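You operate a simulated robot arm through the tools that you are given. There is no shell and no other tool.

You run a simulated robot arm. Do the job below in one go: nothing can be reset, and whatever is moved stays where it is left.

TASK
Put things in order on the top of the steel bench. At the end: the gold fitting with a red band stands where the brown tall carton stood; the clear jar with the orange foot stands where the silver steel tee stood; the silver steel tee stands where the gold fitting with a red band stood; the brown tall carton from the top of the steel bench stands where the purple tape measure stood; the purple tape measure stands on top of the brown block; whatever was shut is shut again. Leave all else as you found it, and nothing knocked over.

The check looks at the end state, three seconds after you hand in, the way a careful person would. Anything else that was tipped, shoved, dropped, spilled or broken makes it a failure.

THE ROBOT
A 7-joint arm with a two-finger parallel gripper, fixed in place. Base frame: the origin is at the foot of the arm, x ahead of it, y to its left, z up; the work surface is at about z = 0.8. Readings come in m, rad, newtons and seconds.
With the tool pointing down near the work surface it reaches from about 0.1 to 0.66 m from the base axis. Its first joint turns from -1.152 to 1.152 rad. Payload 1.57 kg.
Tool frame: the origin (TCP) lies between the finger pads and is the grasp point; the fingertips stand 0.03 m ahead of it; z points along the fingers, y is the line along which they close. The gripper opens to 0.08 m. The fingers are 0.017 m wide and 0.012 m thick; the gripper's body (0.04 by 0.082 m) begins 0.08 m behind the TCP.
Orientation is told as [roll, pitch, yaw] about the base's x, y, z axes, in that order, counted from this pose: with the fingers straight down and closing along the base's y, the tool's x points along the base's -x, its y along +y and its z along -z.

THE INTERFACE
- The arm moves only by the tool apply_moves. Its argument "moves" is a list of rows, each a list of 3 entries, a list of its own where there are three numbers: the shift along the tool's x, y, z in units of 40 mm (1.0 is 40 mm), then the turn, a rotation vector about the tool's x, y, z in units of 6 degrees (1.0 is 6 degrees), then the opening, from 0 (shut) to 1 (fully open). In form: [[[dx, dy, dz], [wx, wy, wz], grip], ...]. A call has 1 to 20 rows; each row shifts and turns the commanded pose from where the row before left it, along the tool's axes as they then stand. A call with a number of a shift or a turn outside -1 to 1 is refused whole. Each row takes 0.2 s and may step no farther than 0.05 m and 0.15 rad from the row before; otherwise, or with a gripper value out of range, the whole call is refused. A pose out of reach is approached as far as the arm can. The call stops where the force on the tool passes 40 N (or 10 N more than at its start, if that is more) or the arm is blocked; 0.2 s more then pass. Each finger travels about 0.072 m/s and halts on what it meets, pressing with about 21 N; the grip force reading is that of the motor and also rises with nothing between the fingers. The clock runs only during rows and for 0.2 s after the last one: add rows that do not move to give the fingers time. It gives the time, the measured TCP pose, the force on the tool (base axes), the opening and the grip force at its end, in the units of the frame above (readings bear some noise), with the torque about the TCP (base axes, N m) and any sound that the robot's microphone picked up.
- Cameras (640 x 400 px; columns grow to the right, rows downward): "scene" is fixed at [0.0633, 0.461, 1.4013]; the picture's right is [-0.51, -0.86, 0.00], its down [-0.69, 0.41, -0.60] and it looks along [0.52, -0.31, -0.80] (base axes); focal length 328 px, centre (320, 200). "wrist" rides on the gripper at [0.072, -0.007, -0.122] in the tool frame; the picture's right is [0.09, 1.00, 0.00], its down [-0.84, 0.08, -0.54] and it looks along [-0.54, 0.05, 0.84] (tool axes); focal length 238 px, centre (320, 200). There is no depth. A picture from a camera that has moved, and an enlarged one, comes with that camera's place and axes in the base frame and with its lens.
- grab_frame(camera): a new picture of that camera. The clock stands still meanwhile.
- inspect(camera, box): a new picture of the part [left, top, right, bottom] of that camera's present view, enlarged. The clock stands still meanwhile.
- finish_job(): hands the job in; it is judged then, once.

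Nothing tells you positions but the pictures and the camera data. Unless the task says otherwise, let go and move clear before handing in.

The tools are called after ">>>" by a JSON object that holds its "fn" and its "kwargs". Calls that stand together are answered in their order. apply_moves: Moves the arm, as the interface text tells. Its arguments: {"type":"object","properties":{"moves":{"type":"array","items":{"type":"array"}}},"required":["moves"]} The other tools are called the same way: grab_frame (camera) takes a picture; inspect (camera, box) takes an enlarged picture of a part of a camera's view; finish_job () hands the job in.

At the start:

```text
time_s: 0.0
eef_pos: [0.3409, 0.3289, 1.0552]
tcp_rot: [0.0, 0.001, 0.001]
ft_force: [-0.2, -0.3, -0.5]
moment: [0.01, 0.01, -0.01]
grip_width: 0.0803
grasp_force: 0.1
```

scene: 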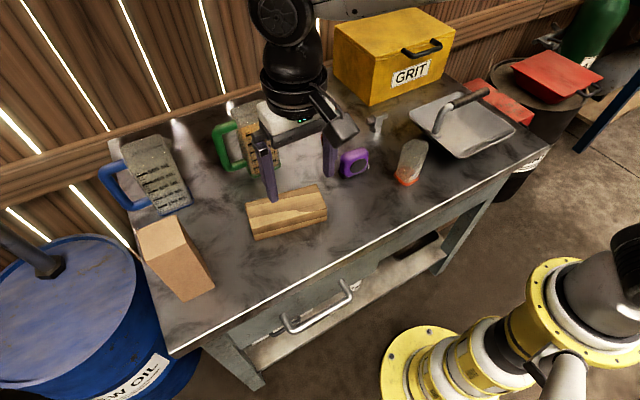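
wrist: 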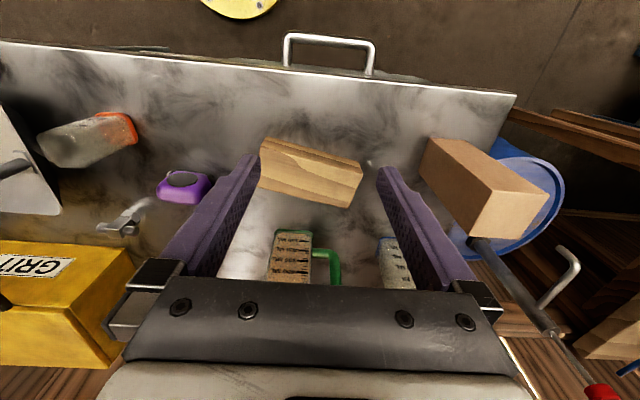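

I see a steel bench with a carton, a wooden block, two graters, a purple tape measure, a jar, a tee, a yellow GRIT box and a pan. I can't see the gold fitting yet, so I'll enlarge several parts of the view to look for it.

>>> {"fn": "inspect", "kwargs": {"camera": "scene", "box": [320, 60, 480, 200]}}

>>> {"fn": "inspect", "kwargs": {"camera": "scene", "box": [90, 90, 340, 310]}}

>>> {"fn": "inspect", "kwargs": {"camera": "scene", "box": [200, 220, 480, 400]}}

>>> {"fn": "inspect", "kwargs": {"camera": "scene", "box": [320, 0, 560, 170]}}

>>> {"fn": "inspect", "kwargs": {"camera": "wrist", "box": [0, 80, 260, 280]}}

```text
2.86 times, centred on (400, 130) of scene
camera zoom: at [0.0633, 0.461, 1.4013], right [-0.51, -0.86, 0.0], down [-0.69, 0.41, -0.6], along [0.52, -0.31, -0.8], focal length 937 px, centre (91, 400)
```

zoom: 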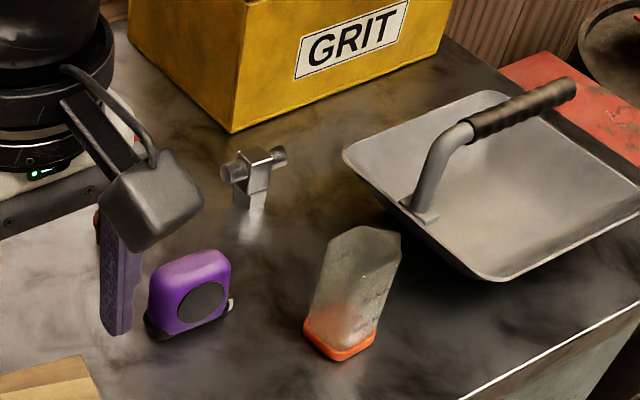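

```text
1.82 times, centred on (215, 200) of scene
camera zoom: at [0.0633, 0.461, 1.4013], right [-0.51, -0.86, 0.0], down [-0.69, 0.41, -0.6], along [0.52, -0.31, -0.8], focal length 596 px, centre (511, 200)
```

zoom: 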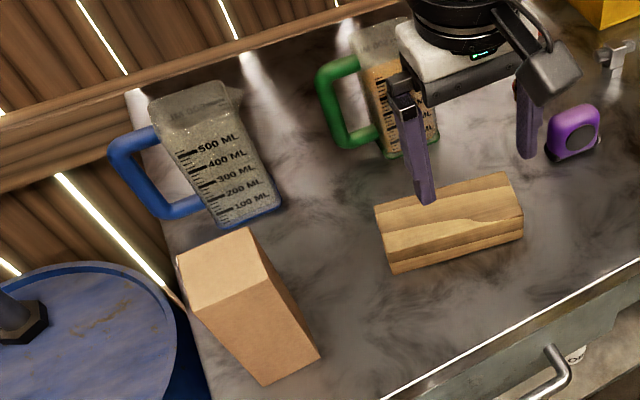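

```text
2.22 times, centred on (340, 310) of scene
camera zoom: at [0.0633, 0.461, 1.4013], right [-0.51, -0.86, 0.0], down [-0.69, 0.41, -0.6], along [0.52, -0.31, -0.8], focal length 729 px, centre (276, -44)
```

zoom: 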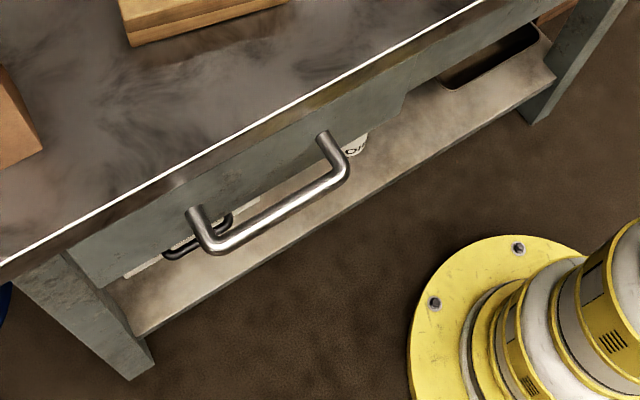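

```text
2.35 times, centred on (440, 85) of scene
camera zoom: at [0.0633, 0.461, 1.4013], right [-0.51, -0.86, 0.0], down [-0.69, 0.41, -0.6], along [0.52, -0.31, -0.8], focal length 772 px, centre (38, 471)
```

zoom: 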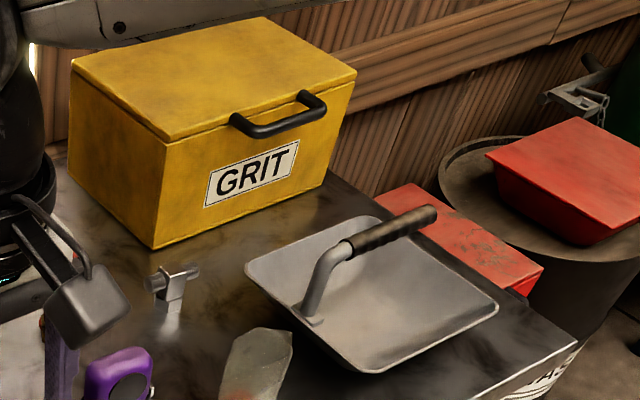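

```text
2.00 times, centred on (130, 180) of wrist
camera zoom: at [0.2687, 0.3233, 1.1769], right [-0.09, 1.0, 0.0], down [0.84, 0.08, 0.54], along [0.54, 0.05, -0.84], focal length 477 px, centre (700, 240)
```

zoom: 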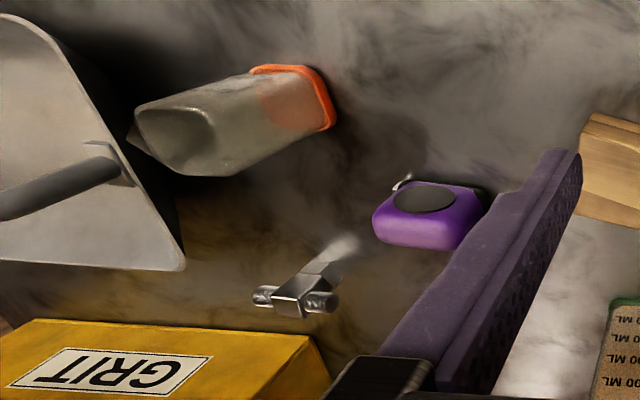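

I've got rough spots for the visible objects: tee near (0.57, -0.01), tape near (0.48, 0.12), jar near (0.40, 0.02), block near (0.44, 0.32) and carton near (0.41, 0.54). The gold fitting may be hidden behind the gripper, so I'll raise the arm and swing it aside to look.

>>> {"fn": "apply_moves", "kwargs": {"moves": [[[0, 0, -1], [0, 0, 0], 1], [[0, 0, -1], [0, 0, 0], 1], [[0, 0, -1], [0, 0, 0], 1], [[0, -1, 0], [0, 0, 0], 1], [[0, -1, 0], [0, 0, 0], 1], [[0, -1, 0], [0, 0, 0], 1], [[0, -1, 0], [0, 0, 0], 1], [[0, -1, 0], [0, 0, 0], 1], [[0, -1, 0], [0, 0, 0], 1], [[0, -1, 0], [0, 0, 0], 1], [[0, -1, 0], [0, 0, 0], 1]]}}

>>> {"fn": "grab_frame", "kwargs": {"camera": "scene"}}

>>> {"fn": "grab_frame", "kwargs": {"camera": "wrist"}}

```text
time_s: 2.4
eef_pos: [0.3392, 0.0078, 1.1769]
tcp_rot: [0.0, 0.0, 0.002]
ft_force: [0.1, 0.0, -0.9]
moment: [-0.01, 0.0, 0.06]
grip_width: 0.08
grasp_force: 0.1
```

```text
taken
```

scene: 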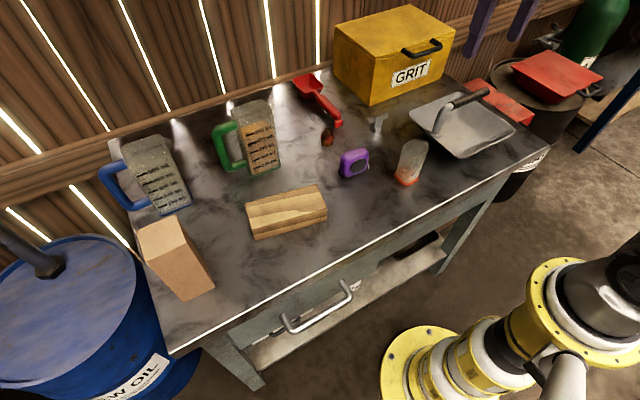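

```text
taken
camera wrist: at [0.2682, 0.0014, 1.2983], right [-0.09, 1.0, 0.0], down [0.84, 0.08, 0.54], along [0.54, 0.05, -0.84], focal length 238 px, centre (320, 200)
```

wrist: 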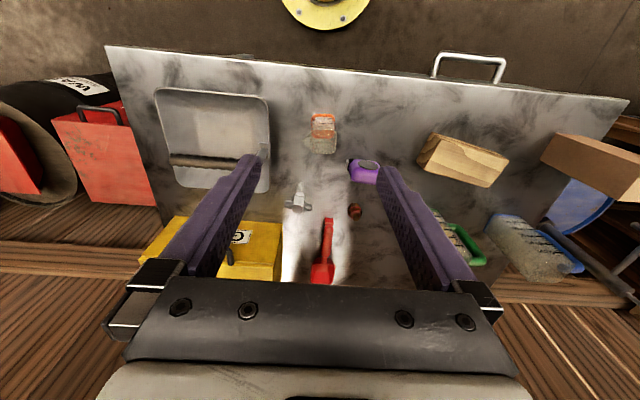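

>>> {"fn": "inspect", "kwargs": {"camera": "scene", "box": [280, 60, 440, 200]}}

>>> {"fn": "inspect", "kwargs": {"camera": "wrist", "box": [260, 90, 420, 290]}}

>>> {"fn": "inspect", "kwargs": {"camera": "scene", "box": [180, 80, 340, 250]}}

>>> {"fn": "inspect", "kwargs": {"camera": "scene", "box": [90, 120, 250, 310]}}

>>> {"fn": "inspect", "kwargs": {"camera": "wrist", "box": [400, 40, 640, 280]}}

```text
2.86 times, centred on (360, 130) of scene
camera zoom: at [0.0633, 0.461, 1.4013], right [-0.51, -0.86, 0.0], down [-0.69, 0.41, -0.6], along [0.52, -0.31, -0.8], focal length 937 px, centre (206, 400)
```

zoom: 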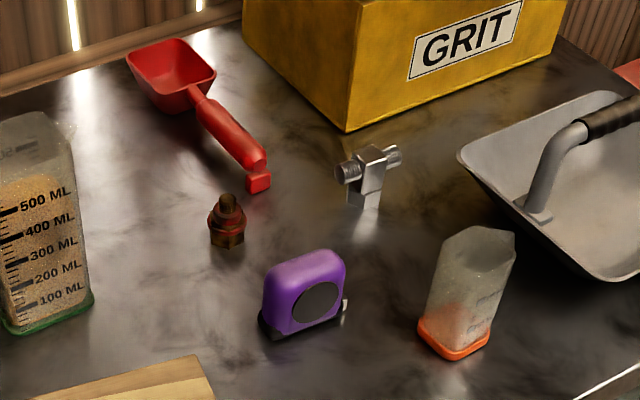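

```text
2.00 times, centred on (340, 190) of wrist
camera zoom: at [0.2682, 0.0014, 1.2983], right [-0.09, 1.0, 0.0], down [0.84, 0.08, 0.54], along [0.54, 0.05, -0.84], focal length 477 px, centre (280, 220)
```

zoom: 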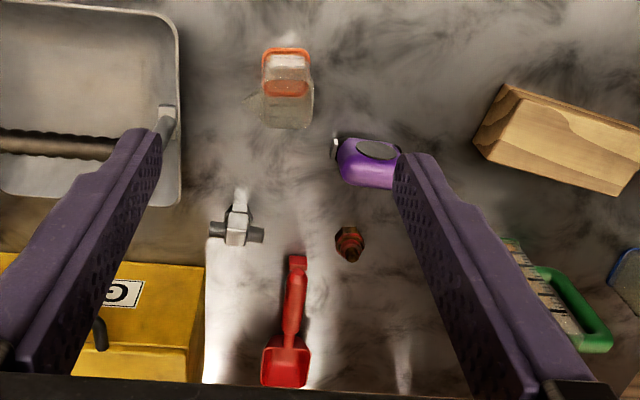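

```text
2.35 times, centred on (260, 165) of scene
camera zoom: at [0.0633, 0.461, 1.4013], right [-0.51, -0.86, 0.0], down [-0.69, 0.41, -0.6], along [0.52, -0.31, -0.8], focal length 772 px, centre (461, 282)
```

zoom: 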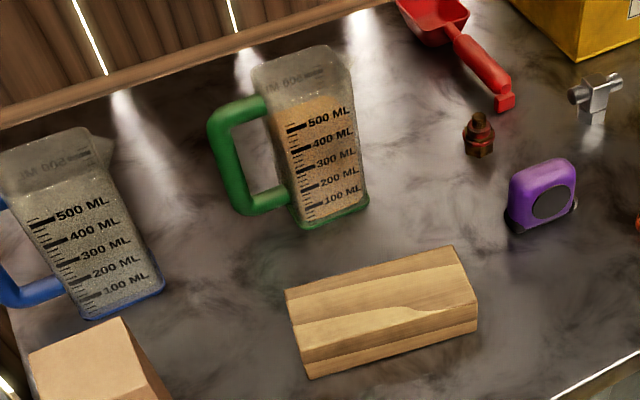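

```text
2.11 times, centred on (170, 215) of scene
camera zoom: at [0.0633, 0.461, 1.4013], right [-0.51, -0.86, 0.0], down [-0.69, 0.41, -0.6], along [0.52, -0.31, -0.8], focal length 690 px, centre (636, 168)
```

zoom: 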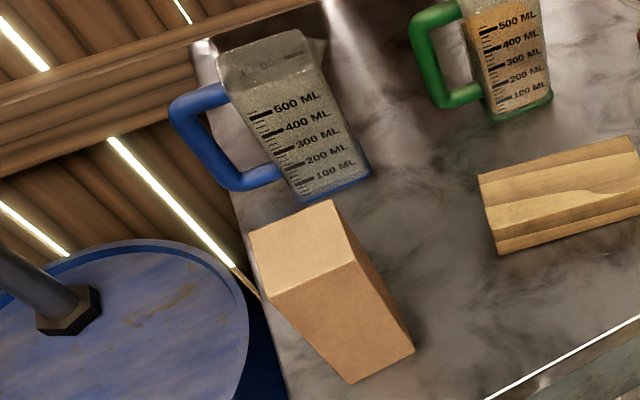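

```text
1.67 times, centred on (520, 160) of wrist
camera zoom: at [0.2682, 0.0014, 1.2983], right [-0.09, 1.0, 0.0], down [0.84, 0.08, 0.54], along [0.54, 0.05, -0.84], focal length 397 px, centre (-13, 267)
```

zoom: 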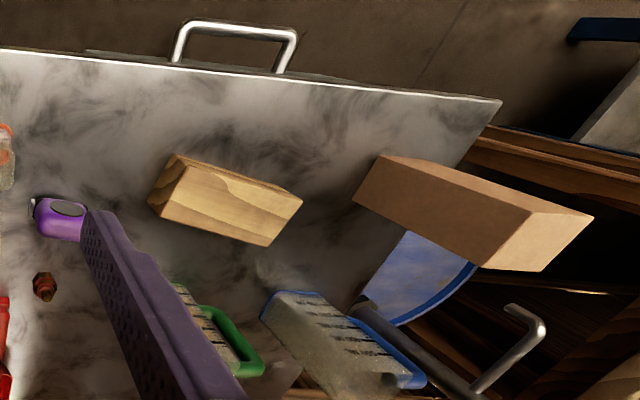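

The fitting near (0.56, 0.16) looks like a brass fitting with a reddish band, but it's in shadow. I'll zoom in on it and the other small objects before planning.

>>> {"fn": "inspect", "kwargs": {"camera": "scene", "box": [310, 115, 350, 155]}}

>>> {"fn": "inspect", "kwargs": {"camera": "wrist", "box": [330, 190, 380, 230]}}

>>> {"fn": "inspect", "kwargs": {"camera": "scene", "box": [355, 105, 395, 145]}}

>>> {"fn": "inspect", "kwargs": {"camera": "scene", "box": [330, 140, 380, 190]}}

>>> {"fn": "inspect", "kwargs": {"camera": "scene", "box": [385, 130, 440, 195]}}

```text
10.00 times, centred on (330, 135) of scene
camera zoom: at [0.0633, 0.461, 1.4013], right [-0.51, -0.86, 0.0], down [-0.69, 0.41, -0.6], along [0.52, -0.31, -0.8], focal length 3279 px, centre (220, 850)
```

zoom: 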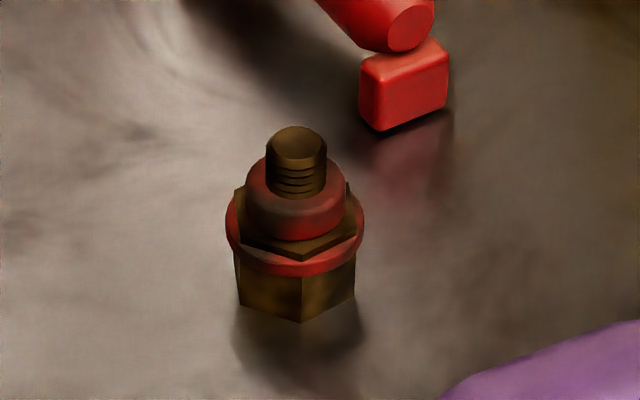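

```text
10.00 times, centred on (355, 210) of wrist
camera zoom: at [0.2682, 0.0014, 1.2983], right [-0.09, 1.0, 0.0], down [0.84, 0.08, 0.54], along [0.54, 0.05, -0.84], focal length 2384 px, centre (-30, 100)
```

zoom: 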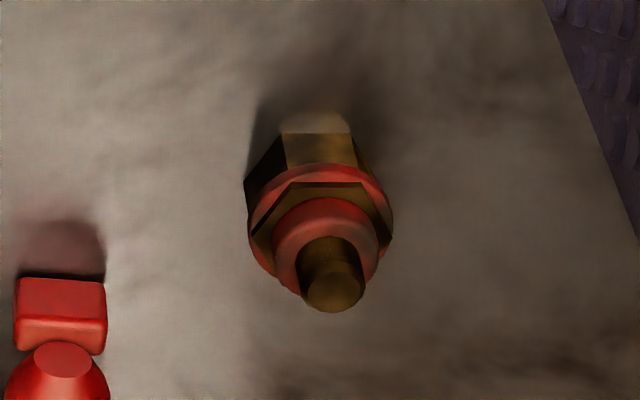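

```text
10.00 times, centred on (375, 125) of scene
camera zoom: at [0.0633, 0.461, 1.4013], right [-0.51, -0.86, 0.0], down [-0.69, 0.41, -0.6], along [0.52, -0.31, -0.8], focal length 3279 px, centre (-230, 950)
```

zoom: 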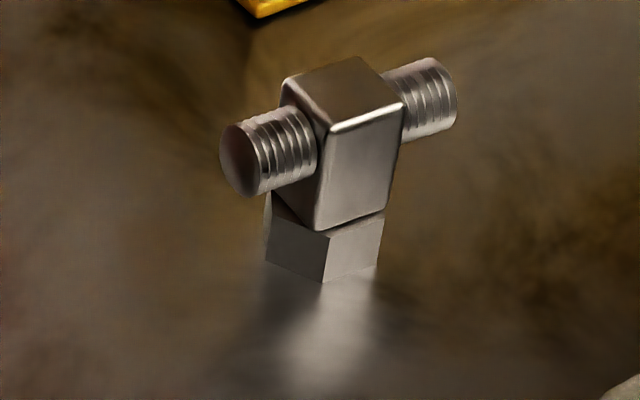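

```text
8.00 times, centred on (355, 165) of scene
camera zoom: at [0.0633, 0.461, 1.4013], right [-0.51, -0.86, 0.0], down [-0.69, 0.41, -0.6], along [0.52, -0.31, -0.8], focal length 2623 px, centre (40, 480)
```

zoom: 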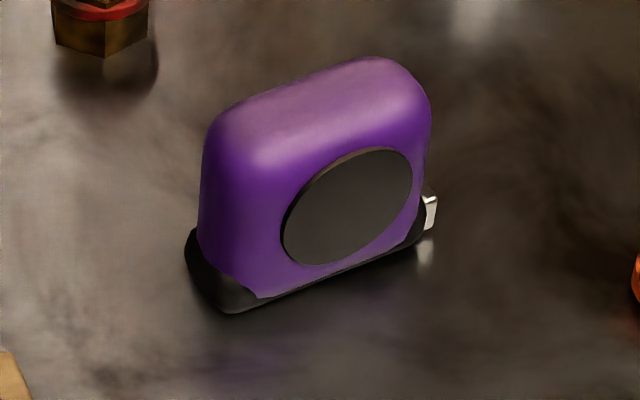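

```text
6.15 times, centred on (412, 162) of scene
camera zoom: at [0.0633, 0.461, 1.4013], right [-0.51, -0.86, 0.0], down [-0.69, 0.41, -0.6], along [0.52, -0.31, -0.8], focal length 2018 px, centre (-249, 431)
```

zoom: 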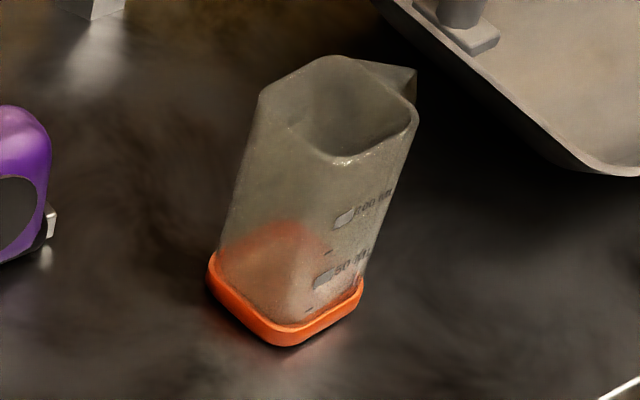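

The fitting is confirmed at about (0.605, 0.118): brass with a red washer band. The plan is tape to block, carton to tape spot, fitting to carton spot, tee to fitting spot, then jar to tee spot. First I'll hover over the tape with the gripper turned to close across its thickness.

>>> {"fn": "apply_moves", "kwargs": {"moves": [[[-0.95, 0.68, 0], [0, 0, 0], 1], [[-0.95, 0.68, 0], [0, 0, 0], 1], [[-0.95, 0.68, 0], [0, 0, 0], 1], [[-0.95, 0.68, 0], [0, 0, 0], 1], [[0, 0, 0.3], [0, 0, -1], 1], [[0, 0, 0.3], [0, 0, -1], 1], [[0, 0, 0.3], [0, 0, -1], 1], [[0, 0, 0.3], [0, 0, -1], 1], [[0, 0, 0.3], [0, 0, -1], 1], [[0, 0, 0.3], [0, 0, -1], 1], [[0, 0, 0.3], [0, 0, -1], 1], [[0, 0, 0.3], [0, 0, -1], 1], [[0, 0, 0.3], [0, 0, -1], 1], [[0, 0, 0.3], [0, 0, -1], 1], [[0, 0, 0.3], [0, 0, -1], 1], [[0, 0, 0.3], [0, 0, -1], 1], [[0, 0, 0.3], [0, 0, -1], 1], [[0, 0, 0.3], [0, 0, -1], 1]]}}

>>> {"fn": "grab_frame", "kwargs": {"camera": "wrist"}}

>>> {"fn": "grab_frame", "kwargs": {"camera": "scene"}}

```text
time_s: 6.2
eef_pos: [0.4934, 0.1187, 1.0085]
tcp_rot: [0.0, -0.001, 1.467]
ft_force: [0.2, 0.2, 0.2]
moment: [0.02, -0.02, 0.02]
grip_width: 0.0801
grasp_force: 0.0
```

```text
taken
camera wrist: at [0.4921, 0.0465, 1.1301], right [-1.0, 0.01, 0.0], down [0.01, 0.84, 0.54], along [0.01, 0.54, -0.84], focal length 238 px, centre (320, 200)
```

wrist: 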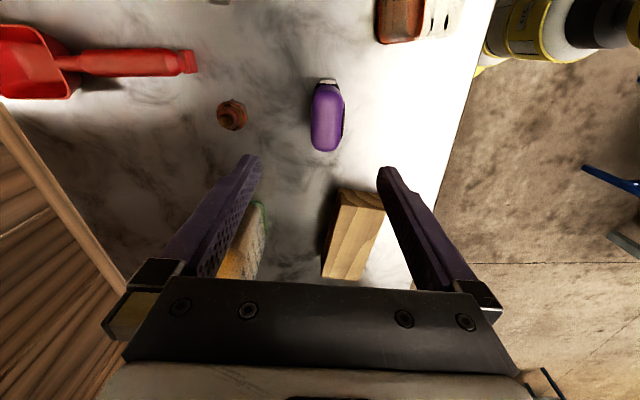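

```text
taken
```

scene: 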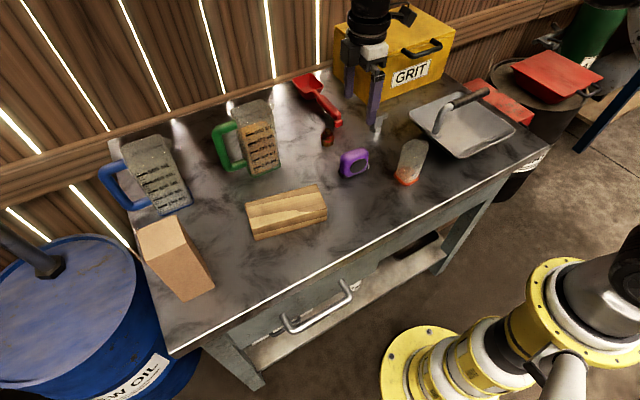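

The arm tracks well and the tape is right below the gripper. I'll enlarge the wrist view to fix the tape's exact centre and angle.

>>> {"fn": "inspect", "kwargs": {"camera": "wrist", "box": [280, 65, 380, 165]}}

>>> {"fn": "inspect", "kwargs": {"camera": "wrist", "box": [200, 85, 260, 145]}}

>>> {"fn": "inspect", "kwargs": {"camera": "wrist", "box": [300, 170, 400, 290]}}

>>> {"fn": "inspect", "kwargs": {"camera": "scene", "box": [235, 170, 340, 250]}}

```text
4.00 times, centred on (330, 115) of wrist
camera zoom: at [0.4921, 0.0465, 1.1301], right [-1.0, 0.01, 0.0], down [0.01, 0.84, 0.54], along [0.01, 0.54, -0.84], focal length 953 px, centre (280, 540)
```

zoom: 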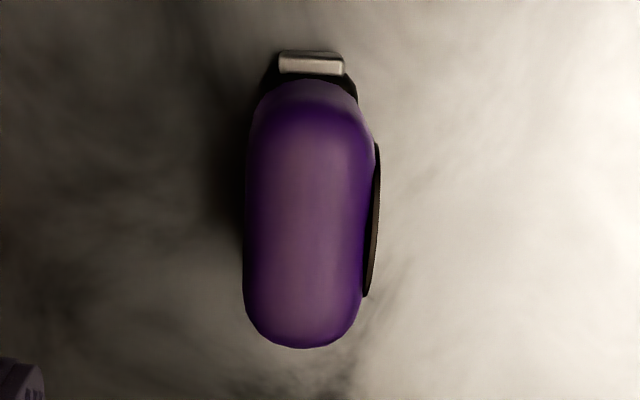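

```text
6.67 times, centred on (230, 115) of wrist
camera zoom: at [0.4921, 0.0465, 1.1301], right [-1.0, 0.01, 0.0], down [0.01, 0.84, 0.54], along [0.01, 0.54, -0.84], focal length 1589 px, centre (920, 767)
```

zoom: 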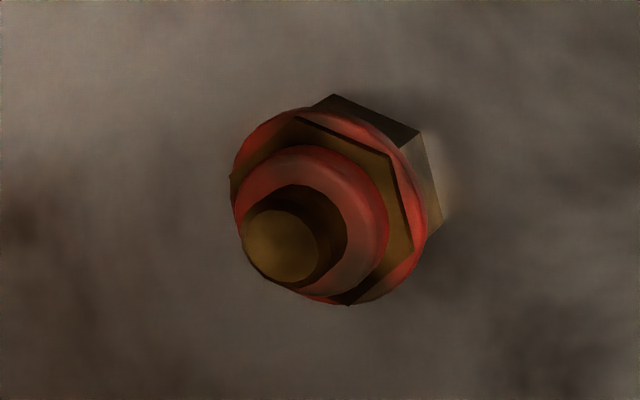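

```text
3.33 times, centred on (350, 230) of wrist
camera zoom: at [0.4921, 0.0465, 1.1301], right [-1.0, 0.01, 0.0], down [0.01, 0.84, 0.54], along [0.01, 0.54, -0.84], focal length 794 px, centre (220, 100)
```

zoom: 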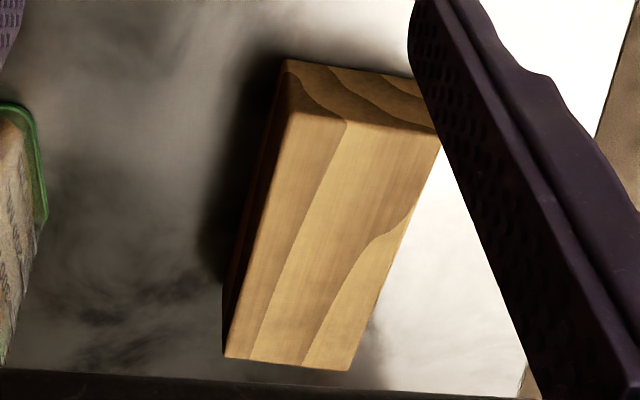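

```text
5.00 times, centred on (288, 210) of scene
camera zoom: at [0.0634, 0.461, 1.4013], right [-0.51, -0.86, 0.0], down [-0.69, 0.41, -0.6], along [0.52, -0.31, -0.8], focal length 1640 px, centre (482, 150)
```

zoom: 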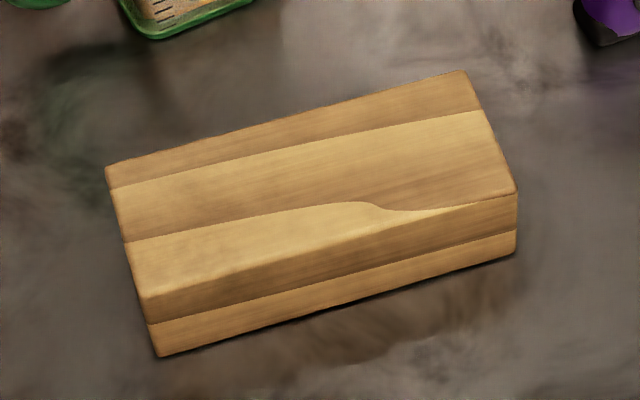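

The tape's centre is about (0.486, 0.119), its long axis nearly matches my current yaw, and its top is near z = 0.862. I'll nudge over, descend to z ≈ 0.84 and close on it.

>>> {"fn": "apply_moves", "kwargs": {"moves": [[[0, 0.185, 0.5], [0, 0, 0], 1], [[0, 0, 1], [0, 0, 0], 1], [[0, 0, 1], [0, 0, 0], 1], [[0, 0, 1], [0, 0, 0], 1], [[0, 0, 0.7], [0, 0, 0], 1], [[0, 0, 0], [0, 0, 0], 1]]}}

>>> {"fn": "inspect", "kwargs": {"camera": "scene", "box": [320, 100, 440, 200]}}

>>> {"fn": "grab_frame", "kwargs": {"camera": "wrist"}}

```text
time_s: 7.6
eef_pos: [0.4866, 0.1195, 0.8428]
tcp_rot: [0.001, -0.001, 1.465]
ft_force: [-0.4, -0.1, -0.9]
moment: [-0.01, 0.0, 0.0]
grip_width: 0.0798
grasp_force: 0.1
```

```text
4.00 times, centred on (380, 150) of scene
camera zoom: at [0.0634, 0.461, 1.4013], right [-0.51, -0.86, 0.0], down [-0.69, 0.41, -0.6], along [0.52, -0.31, -0.8], focal length 1312 px, centre (80, 400)
```

zoom: 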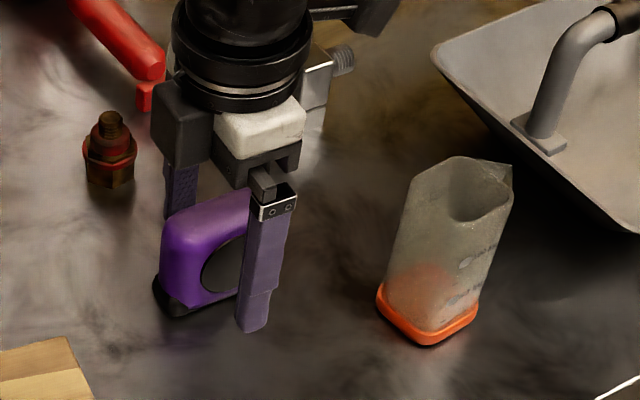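

```text
taken
camera wrist: at [0.486, 0.0473, 0.9637], right [-1.0, 0.01, 0.0], down [0.01, 0.84, 0.54], along [0.01, 0.54, -0.84], focal length 238 px, centre (320, 200)
```

wrist: 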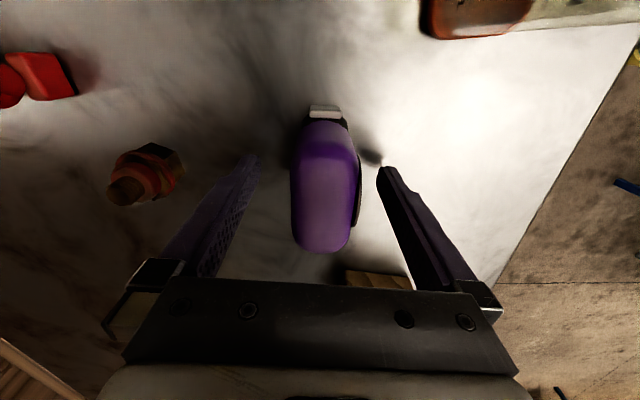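

The tape sits centred between the open fingers, so I'll close now and let the grip settle.

>>> {"fn": "apply_moves", "kwargs": {"moves": [[[0, 0, 0], [0, 0, 0], 0], [[0, 0, 0], [0, 0, 0], 0], [[0, 0, 0], [0, 0, 0], 0], [[0, 0, 0], [0, 0, 0], 0]]}}

>>> {"fn": "inspect", "kwargs": {"camera": "scene", "box": [320, 100, 440, 200]}}

```text
time_s: 8.6
eef_pos: [0.486, 0.1187, 0.8435]
tcp_rot: [0.0, 0.0, 1.466]
ft_force: [-0.2, -0.7, -0.2]
moment: [0.06, 0.02, 0.04]
grip_width: 0.0357
grasp_force: 20.8
```

```text
4.00 times, centred on (380, 150) of scene
camera zoom: at [0.0633, 0.461, 1.4013], right [-0.51, -0.86, 0.0], down [-0.69, 0.41, -0.6], along [0.52, -0.31, -0.8], focal length 1312 px, centre (80, 400)
```

zoom: 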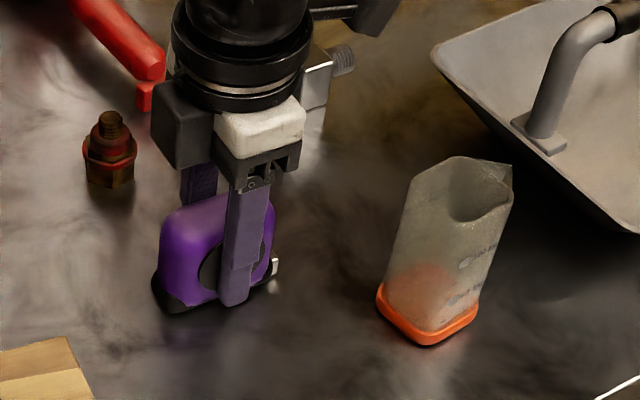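

The grip is firm at 35.7 mm. I put the block's top at z ≈ 0.845, centred near (0.447, 0.317), with its long axis about 11° off y. I'll lift the tape, carry it there and line it up with the block.

>>> {"fn": "apply_moves", "kwargs": {"moves": [[[0, 0, -0.5], [0, 0, 0], 0], [[0, 0, -1], [0, 0, 0], 0], [[0, 0, -1], [0, 0, 0], 0], [[0, 0, -1], [0, 0, 0], 0], [[0, 0, -0.4], [0, 0, 0], 0], [[-0.9644, 0.298, 0], [0, 0, 0], 0], [[-0.9644, 0.298, 0], [0, 0, 0], 0], [[-0.9644, 0.298, 0], [0, 0, 0], 0], [[-0.9644, 0.298, 0], [0, 0, 0], 0], [[-0.9644, 0.298, 0], [0, 0, 0], 0], [[0, 0, 0], [0, 0, 0.9], 0], [[0, 0, 0], [0, 0, 0], 0]]}}

>>> {"fn": "grab_frame", "kwargs": {"camera": "wrist"}}

>>> {"fn": "grab_frame", "kwargs": {"camera": "scene"}}

```text
time_s: 11.2
eef_pos: [0.445, 0.3185, 0.9941]
tcp_rot: [0.001, -0.001, 1.371]
ft_force: [0.3, 0.1, -2.0]
moment: [0.0, -0.02, 0.01]
grip_width: 0.0358
grasp_force: 20.6
```

```text
taken
camera wrist: at [0.4377, 0.2465, 1.1158], right [-0.99, 0.11, 0.0], down [0.09, 0.84, 0.54], along [0.06, 0.54, -0.84], focal length 238 px, centre (320, 200)
```

wrist: 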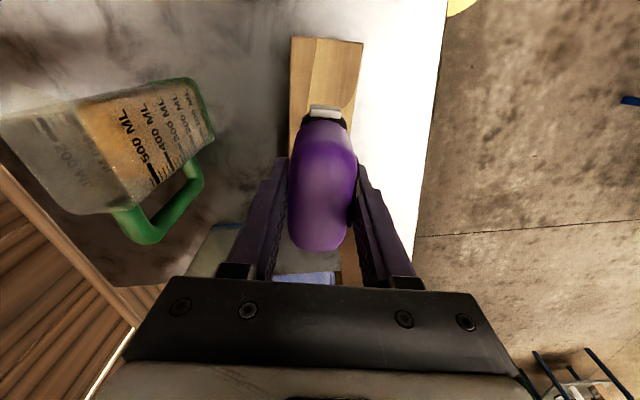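

```text
taken
```

scene: 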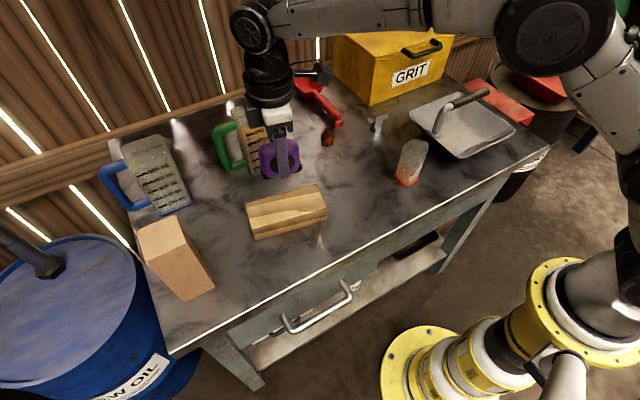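

The tape is centred over the block and aligned with it, so I'll lower to just above contact.

>>> {"fn": "apply_moves", "kwargs": {"moves": [[[0, 0, 0.8], [0, 0, 0], 0], [[0, 0, 0.8], [0, 0, 0], 0], [[0, 0, 0.6], [0, 0, 0], 0], [[0, 0, 0.15], [0, 0, 0], 0], [[0, 0, 0], [0, 0, 0], 0]]}}

>>> {"fn": "inspect", "kwargs": {"camera": "scene", "box": [235, 130, 355, 250]}}

```text
time_s: 12.4
eef_pos: [0.4448, 0.3171, 0.9002]
tcp_rot: [0.0, -0.001, 1.372]
ft_force: [0.4, -0.2, -2.7]
moment: [-0.03, -0.01, 0.0]
grip_width: 0.0359
grasp_force: 20.8
```

```text
3.33 times, centred on (295, 190) of scene
camera zoom: at [0.0634, 0.461, 1.4013], right [-0.51, -0.86, 0.0], down [-0.69, 0.41, -0.6], along [0.52, -0.31, -0.8], focal length 1093 px, centre (403, 233)
```

zoom: 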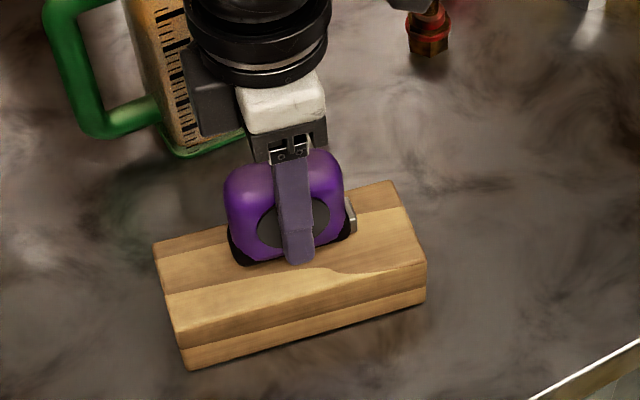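

It's hovering about 1 cm above the block, nicely centred. I'll creep down in small steps and watch the force.

>>> {"fn": "apply_moves", "kwargs": {"moves": [[[0, 0, 0.075], [0, 0, 0], 0], [[0, 0, 0.075], [0, 0, 0], 0], [[0, 0, 0.05], [0, 0, 0], 0], [[0, 0, 0], [0, 0, 0], 0]]}}

```text
time_s: 13.4
eef_pos: [0.4459, 0.3186, 0.8939]
tcp_rot: [0.001, 0.0, 1.372]
ft_force: [0.2, -0.4, -2.8]
moment: [-0.01, -0.01, 0.0]
grip_width: 0.0358
grasp_force: 21.1
```

>>> {"fn": "apply_moves", "kwargs": {"moves": [[[0, 0, 0.05], [0, 0, 0], 0], [[0, 0, 0.05], [0, 0, 0], 0], [[0, 0, 0], [0, 0, 0], 0]]}}

```text
time_s: 14.2
eef_pos: [0.4475, 0.3194, 0.8911]
tcp_rot: [-0.005, -0.005, 1.373]
ft_force: [-4.9, -0.6, 18.5]
moment: [0.1, 0.5, 0.06]
grip_width: 0.0355
grasp_force: 21.1
```

Contact is made, with about 18 N upward. I'll ease up slightly to take the load off, then open.

>>> {"fn": "apply_moves", "kwargs": {"moves": [[[0, 0, -0.04], [0, 0, 0], 0], [[0, 0, 0], [0, 0, 0], 0]]}}

>>> {"fn": "inspect", "kwargs": {"camera": "scene", "box": [235, 130, 355, 250]}}

```text
time_s: 14.8
eef_pos: [0.4467, 0.3178, 0.8924]
tcp_rot: [-0.004, -0.004, 1.374]
ft_force: [0.5, 6.2, 11.2]
moment: [0.51, 0.03, -0.06]
grip_width: 0.0358
grasp_force: 21.1
```

```text
3.33 times, centred on (295, 190) of scene
camera zoom: at [0.0632, 0.461, 1.4013], right [-0.51, -0.86, 0.0], down [-0.69, 0.41, -0.6], along [0.52, -0.31, -0.8], focal length 1093 px, centre (403, 233)
```

zoom: 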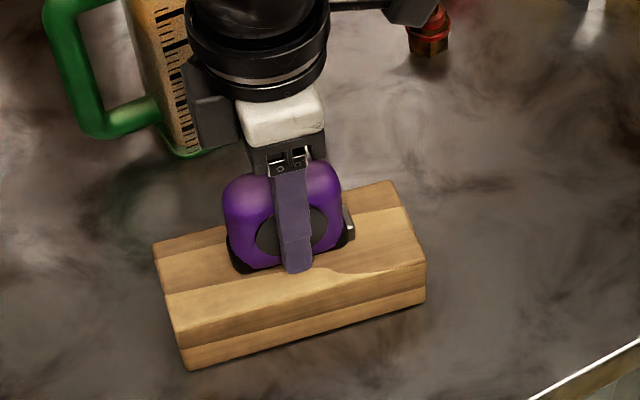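

Still 11 N of load. I'll ease up another millimetre, then open gradually.

>>> {"fn": "apply_moves", "kwargs": {"moves": [[[0, 0, -0.02], [0, 0, 0], 0], [[0, 0, 0], [0, 0, 0], 0.45], [[0, 0, 0], [0, 0, 0], 0.5], [[0, 0, 0], [0, 0, 0], 0.6], [[0, 0, 0], [0, 0, 0], 0.8], [[0, 0, 0], [0, 0, 0], 0.8]]}}

>>> {"fn": "inspect", "kwargs": {"camera": "scene", "box": [235, 130, 355, 250]}}

>>> {"fn": "grab_frame", "kwargs": {"camera": "wrist"}}

```text
time_s: 16.2
eef_pos: [0.4453, 0.3187, 0.8919]
tcp_rot: [0.0, 0.0, 1.372]
ft_force: [0.1, 0.1, -0.8]
moment: [-0.02, 0.01, 0.02]
grip_width: 0.0641
grasp_force: 0.0
```

```text
3.33 times, centred on (295, 190) of scene
camera zoom: at [0.0633, 0.461, 1.4013], right [-0.51, -0.86, 0.0], down [-0.69, 0.41, -0.6], along [0.52, -0.31, -0.8], focal length 1093 px, centre (403, 233)
```

zoom: 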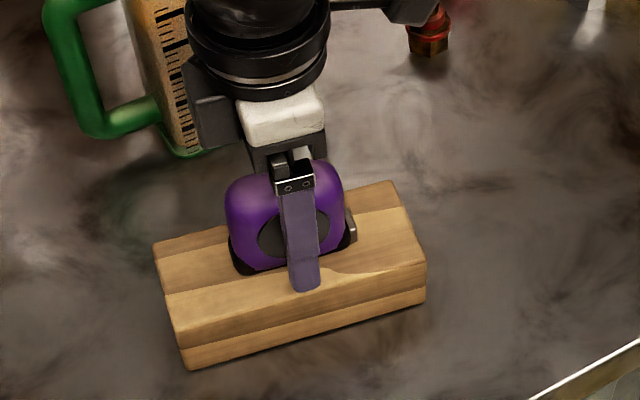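

```text
taken
camera wrist: at [0.4386, 0.2464, 1.0133], right [-0.99, 0.11, 0.0], down [0.09, 0.84, 0.54], along [0.06, 0.54, -0.84], focal length 238 px, centre (320, 200)
```

wrist: 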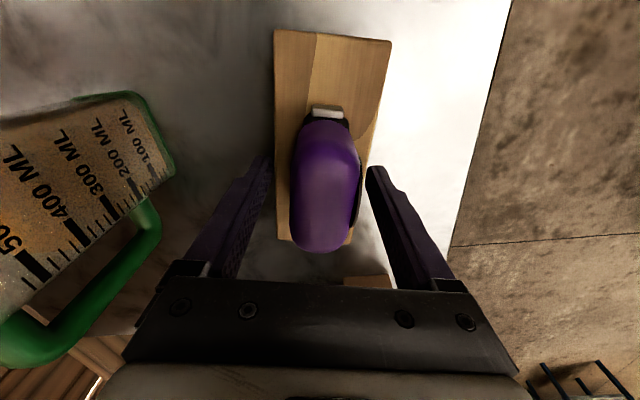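

The tape stands on the block and the fingers are clear. I'll open fully, rise straight up, turn to yaw 90° and hover over the carton near (0.409, 0.540).

>>> {"fn": "apply_moves", "kwargs": {"moves": [[[0, 0, 0], [0, 0, 0], 1], [[0, 0, -0.5], [0, 0, 0], 1], [[0, 0, -1], [0, 0, 0], 1], [[0, 0, -1], [0, 0, 0], 1], [[0, 0, -1], [0, 0, 0], 1], [[0, 0, -1], [0, 0, 0], 1], [[0, 0, 0], [0, 0, -0.95], 1], [[0, 0, 0], [0, 0, -0.95], 1], [[-0.9, 0.15, 0], [0, 0, 0], 1], [[-0.9, 0.15, 0], [0, 0, 0], 1], [[-0.9, 0.15, 0], [0, 0, 0], 1], [[-0.9, 0.15, 0], [0, 0, 0], 1], [[-0.9, 0.15, 0], [0, 0, 0], 1], [[-0.9, 0.15, 0], [0, 0, 0], 1], [[0, 0, 0], [0, 0, 0], 1]]}}

>>> {"fn": "grab_frame", "kwargs": {"camera": "wrist"}}

>>> {"fn": "grab_frame", "kwargs": {"camera": "scene"}}

```text
time_s: 19.4
eef_pos: [0.3772, 0.4809, 1.0486]
tcp_rot: [0.0, 0.002, 1.57]
ft_force: [0.2, -0.2, 0.1]
moment: [0.0, 0.02, 0.02]
grip_width: 0.0802
grasp_force: 0.0
out of reach, approached as far as the arm can: row 12, 13, 14
```

```text
taken
camera wrist: at [0.384, 0.4081, 1.17], right [-1.0, -0.09, 0.0], down [-0.08, 0.84, 0.54], along [-0.05, 0.54, -0.84], focal length 238 px, centre (320, 200)
```

wrist: 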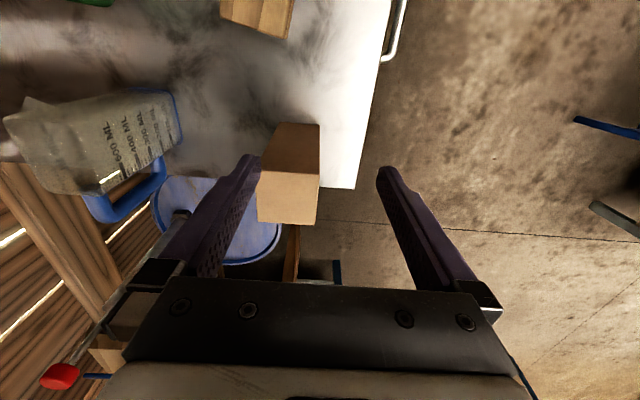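

```text
taken
```

scene: 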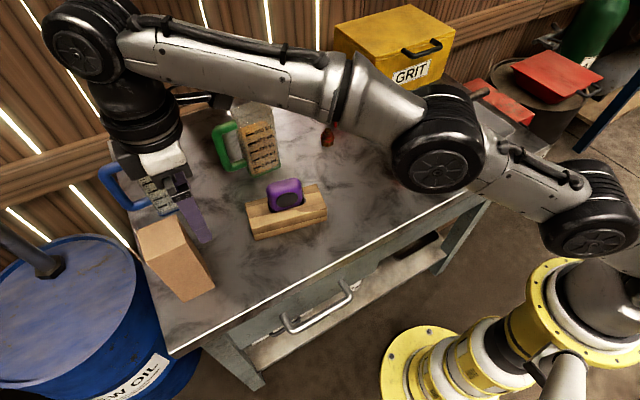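

The vertical tool runs out of reach here, at radius ≈ 0.61 at this height. I'll tilt the tool outward for the carton and later for the fitting. First I'll measure the carton precisely.

>>> {"fn": "inspect", "kwargs": {"camera": "wrist", "box": [230, 100, 360, 240]}}

>>> {"fn": "inspect", "kwargs": {"camera": "scene", "box": [130, 205, 230, 305]}}

>>> {"fn": "inspect", "kwargs": {"camera": "scene", "box": [235, 160, 340, 250]}}

```text
2.86 times, centred on (295, 170) of wrist
camera zoom: at [0.384, 0.4081, 1.17], right [-1.0, -0.09, 0.0], down [-0.08, 0.84, 0.54], along [-0.05, 0.54, -0.84], focal length 681 px, centre (391, 286)
```

zoom: 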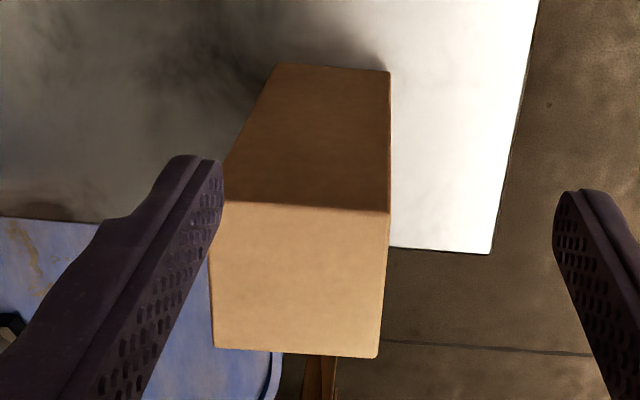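

```text
4.00 times, centred on (180, 255) of scene
camera zoom: at [0.0633, 0.461, 1.4013], right [-0.51, -0.86, 0.0], down [-0.69, 0.41, -0.6], along [0.52, -0.31, -0.8], focal length 1312 px, centre (880, -20)
```

zoom: 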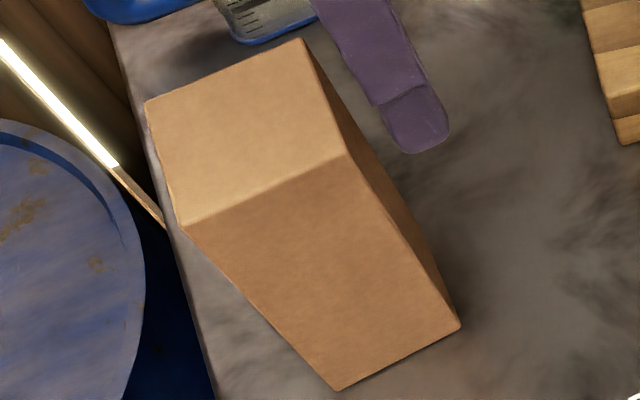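

```text
4.44 times, centred on (288, 205) of scene
camera zoom: at [0.0633, 0.461, 1.4013], right [-0.51, -0.86, 0.0], down [-0.69, 0.41, -0.6], along [0.52, -0.31, -0.8], focal length 1457 px, centre (464, 178)
```

zoom: 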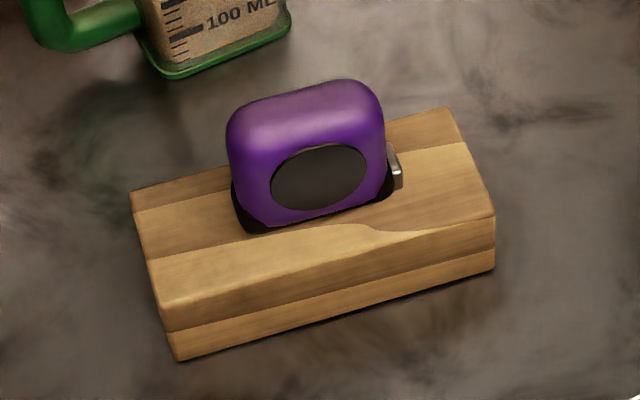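

The tape stands well on the block. The carton's centre is about (0.4065, 0.540), with size 0.061 × 0.060 × 0.167. I'll back into reach first to get a clean commanded pose, then add the tilt.

>>> {"fn": "apply_moves", "kwargs": {"moves": [[[1, 0, 0], [0, 0, 0], 1], [[1, 0, 0], [0, 0, 0], 1], [[0.5, 0, 0], [0, 0, 0], 1], [[0, 0, 0], [0, 0, 0], 1]]}}

```text
time_s: 20.4
eef_pos: [0.3769, 0.3773, 1.051]
tcp_rot: [0.0, 0.0, 1.57]
ft_force: [0.0, -0.2, -0.2]
moment: [-0.02, -0.01, 0.0]
grip_width: 0.0799
grasp_force: 0.1
```

It restarts from the actual pose, which helps. Next I'll tilt 18° with the fingers pointing outward along +y and move to a pre-grasp point along the tilted approach line.

>>> {"fn": "apply_moves", "kwargs": {"moves": [[[0, 0, 0], [0, -1, 0], 1], [[0, 0, 0], [0, -1, 0], 1], [[0, 0, 0], [0, -1, 0], 1], [[-0.693, -0.184, 0.416], [0, 0, 0], 1], [[-0.693, -0.184, 0.416], [0, 0, 0], 1], [[-0.693, -0.184, 0.416], [0, 0, 0], 1], [[-0.693, -0.184, 0.416], [0, 0, 0], 1], [[0, 0, 0], [0, 0, 0], 1]]}}

>>> {"fn": "grab_frame", "kwargs": {"camera": "wrist"}}

>>> {"fn": "grab_frame", "kwargs": {"camera": "scene"}}

```text
time_s: 22.2
eef_pos: [0.4059, 0.505, 1.0205]
tcp_rot: [0.001, -0.314, 1.571]
ft_force: [-0.2, -0.9, 0.6]
moment: [-0.01, -0.01, 0.03]
grip_width: 0.08
grasp_force: 0.0
```

```text
taken
camera wrist: at [0.4136, 0.3993, 1.1146], right [-1.0, -0.09, -0.03], down [-0.08, 0.63, 0.77], along [-0.05, 0.77, -0.63], focal length 238 px, centre (320, 200)
```

wrist: 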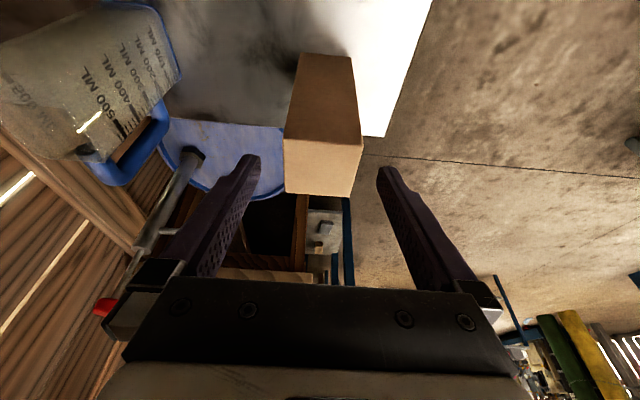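

```text
taken
```

scene: 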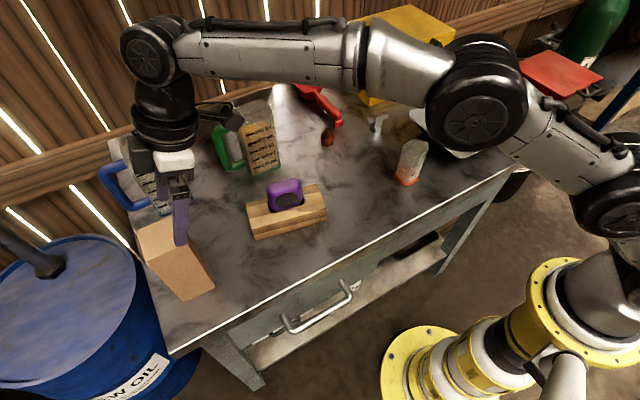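

The carton is centred between the fingers. I'll advance along the tool axis about 12 cm so the fingers straddle it.

>>> {"fn": "apply_moves", "kwargs": {"moves": [[[0, 0, 0.6], [0, 0, 0], 1], [[0, 0, 0.6], [0, 0, 0], 1], [[0, 0, 0.6], [0, 0, 0], 1], [[0, 0, 0.6], [0, 0, 0], 1], [[0, 0, 0.5], [0, 0, 0], 1], [[0, 0, 0], [0, 0, 0], 1]]}}

>>> {"fn": "grab_frame", "kwargs": {"camera": "wrist"}}

>>> {"fn": "inspect", "kwargs": {"camera": "scene", "box": [100, 120, 260, 310]}}

```text
time_s: 23.6
eef_pos: [0.4051, 0.5434, 0.9104]
tcp_rot: [0.0, -0.314, 1.573]
ft_force: [0.7, -1.0, -0.7]
moment: [-0.04, 0.01, 0.0]
grip_width: 0.0797
grasp_force: 0.2
```

```text
taken
camera wrist: at [0.4131, 0.4377, 1.0046], right [-1.0, -0.09, -0.03], down [-0.08, 0.63, 0.77], along [-0.05, 0.77, -0.63], focal length 238 px, centre (320, 200)
```

wrist: 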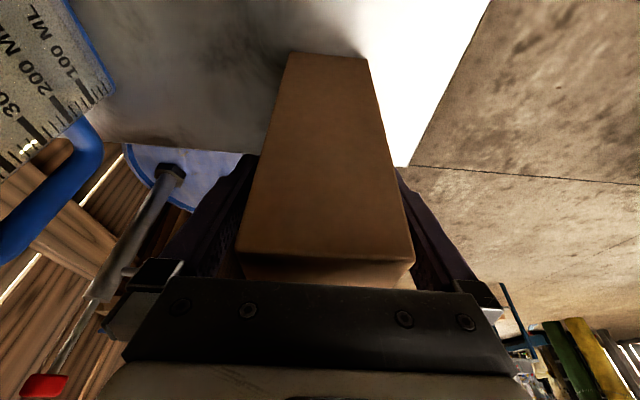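

```text
2.11 times, centred on (180, 215) of scene
camera zoom: at [0.0633, 0.461, 1.4013], right [-0.51, -0.86, 0.0], down [-0.69, 0.41, -0.6], along [0.52, -0.31, -0.8], focal length 690 px, centre (615, 168)
```

zoom: 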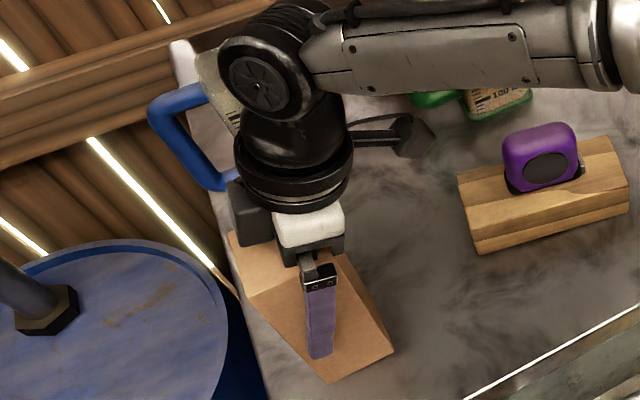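

The fingers straddle the carton, roughly centred, with no contact force. Closing now.

>>> {"fn": "apply_moves", "kwargs": {"moves": [[[0, 0, 0], [0, 0, 0], 0.7], [[0, 0, 0], [0, 0, 0], 0], [[0, 0, 0], [0, 0, 0], 0], [[0, 0, 0], [0, 0, 0], 0]]}}

>>> {"fn": "grab_frame", "kwargs": {"camera": "wrist"}}

```text
time_s: 24.6
eef_pos: [0.4056, 0.5437, 0.9116]
tcp_rot: [0.0, -0.312, 1.571]
ft_force: [-0.9, 1.1, 0.8]
moment: [0.26, 0.03, 0.08]
grip_width: 0.062
grasp_force: 21.4
```

```text
taken
camera wrist: at [0.4132, 0.4375, 1.0047], right [-1.0, -0.09, -0.03], down [-0.08, 0.63, 0.77], along [-0.05, 0.77, -0.63], focal length 238 px, centre (320, 200)
```

wrist: 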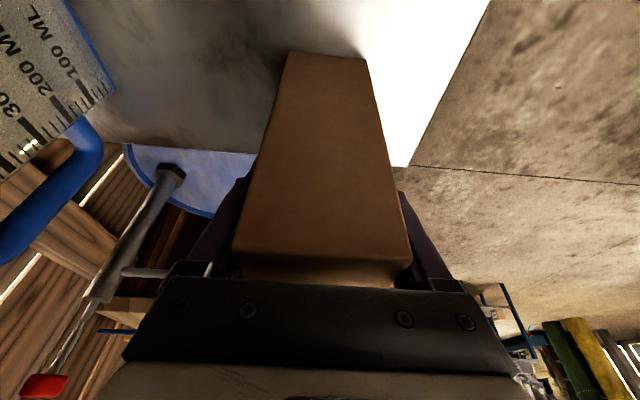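

The grip is firm at 62 mm. I'll lift a few centimetres and check the load before carrying it.

>>> {"fn": "apply_moves", "kwargs": {"moves": [[[-0.0773, 0, -0.238], [0, 0, 0], 0], [[-0.1545, 0, -0.476], [0, 0, 0], 0], [[-0.1, 0, -0.3], [0, 0, 0], 0], [[0, 0, 0], [0, 0, 0], 0]]}}

>>> {"fn": "grab_frame", "kwargs": {"camera": "scene"}}

>>> {"fn": "grab_frame", "kwargs": {"camera": "wrist"}}

```text
time_s: 25.6
eef_pos: [0.4063, 0.5422, 0.9534]
tcp_rot: [0.001, -0.315, 1.57]
ft_force: [-0.3, -0.6, -4.2]
moment: [0.02, -0.01, -0.02]
grip_width: 0.0622
grasp_force: 20.6
```

```text
taken
```

scene: 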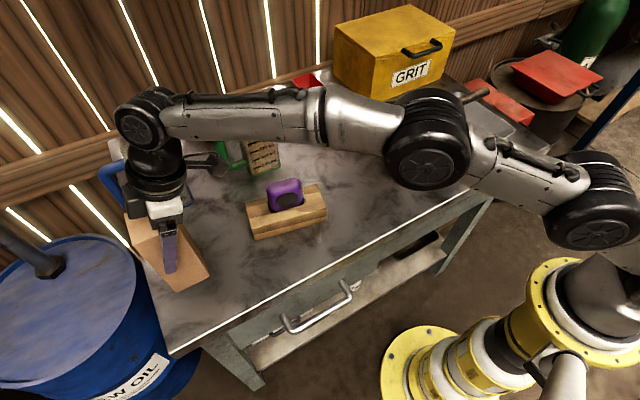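

```text
taken
camera wrist: at [0.414, 0.4359, 1.0471], right [-1.0, -0.09, -0.03], down [-0.08, 0.63, 0.77], along [-0.05, 0.77, -0.63], focal length 238 px, centre (320, 200)
```

wrist: 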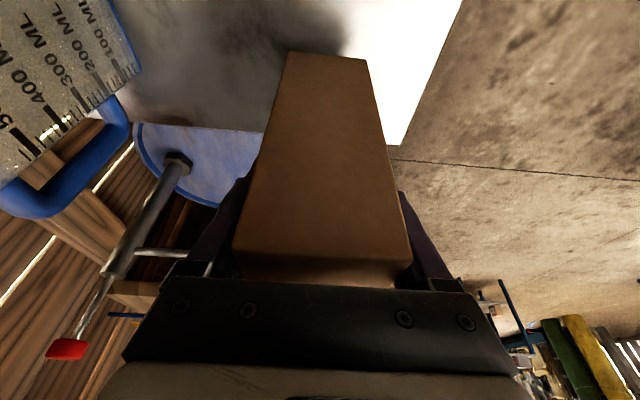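

The carton is held, weighs about 4 N and isn't slipping. I'll raise it while backing toward the robot's right, then carry it high over the block and tape to the tape's old spot.

>>> {"fn": "apply_moves", "kwargs": {"moves": [[[0.327, 0, -0.888], [0, 0, 0], 0], [[0.327, 0, -0.888], [0, 0, 0], 0], [[0.327, 0, -0.888], [0, 0, 0], 0], [[0.327, 0, -0.888], [0, 0, 0], 0], [[0, 0, 0], [0, 0, 0], 0]]}}

>>> {"fn": "grab_frame", "kwargs": {"camera": "scene"}}

```text
time_s: 26.8
eef_pos: [0.407, 0.4481, 1.0711]
tcp_rot: [0.002, -0.312, 1.57]
ft_force: [-0.5, 0.4, -3.2]
moment: [0.06, 0.01, -0.01]
grip_width: 0.0621
grasp_force: 21.5
```

```text
taken
```

scene: 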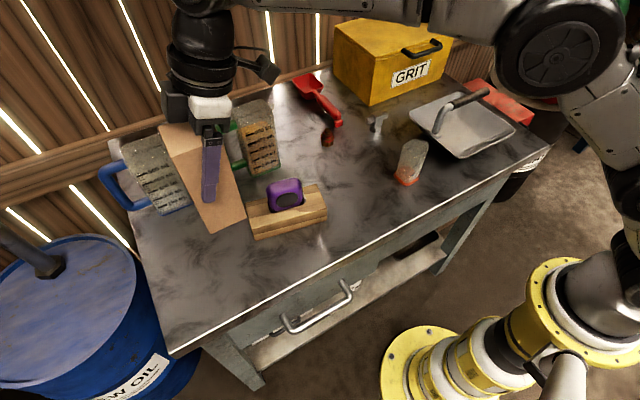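

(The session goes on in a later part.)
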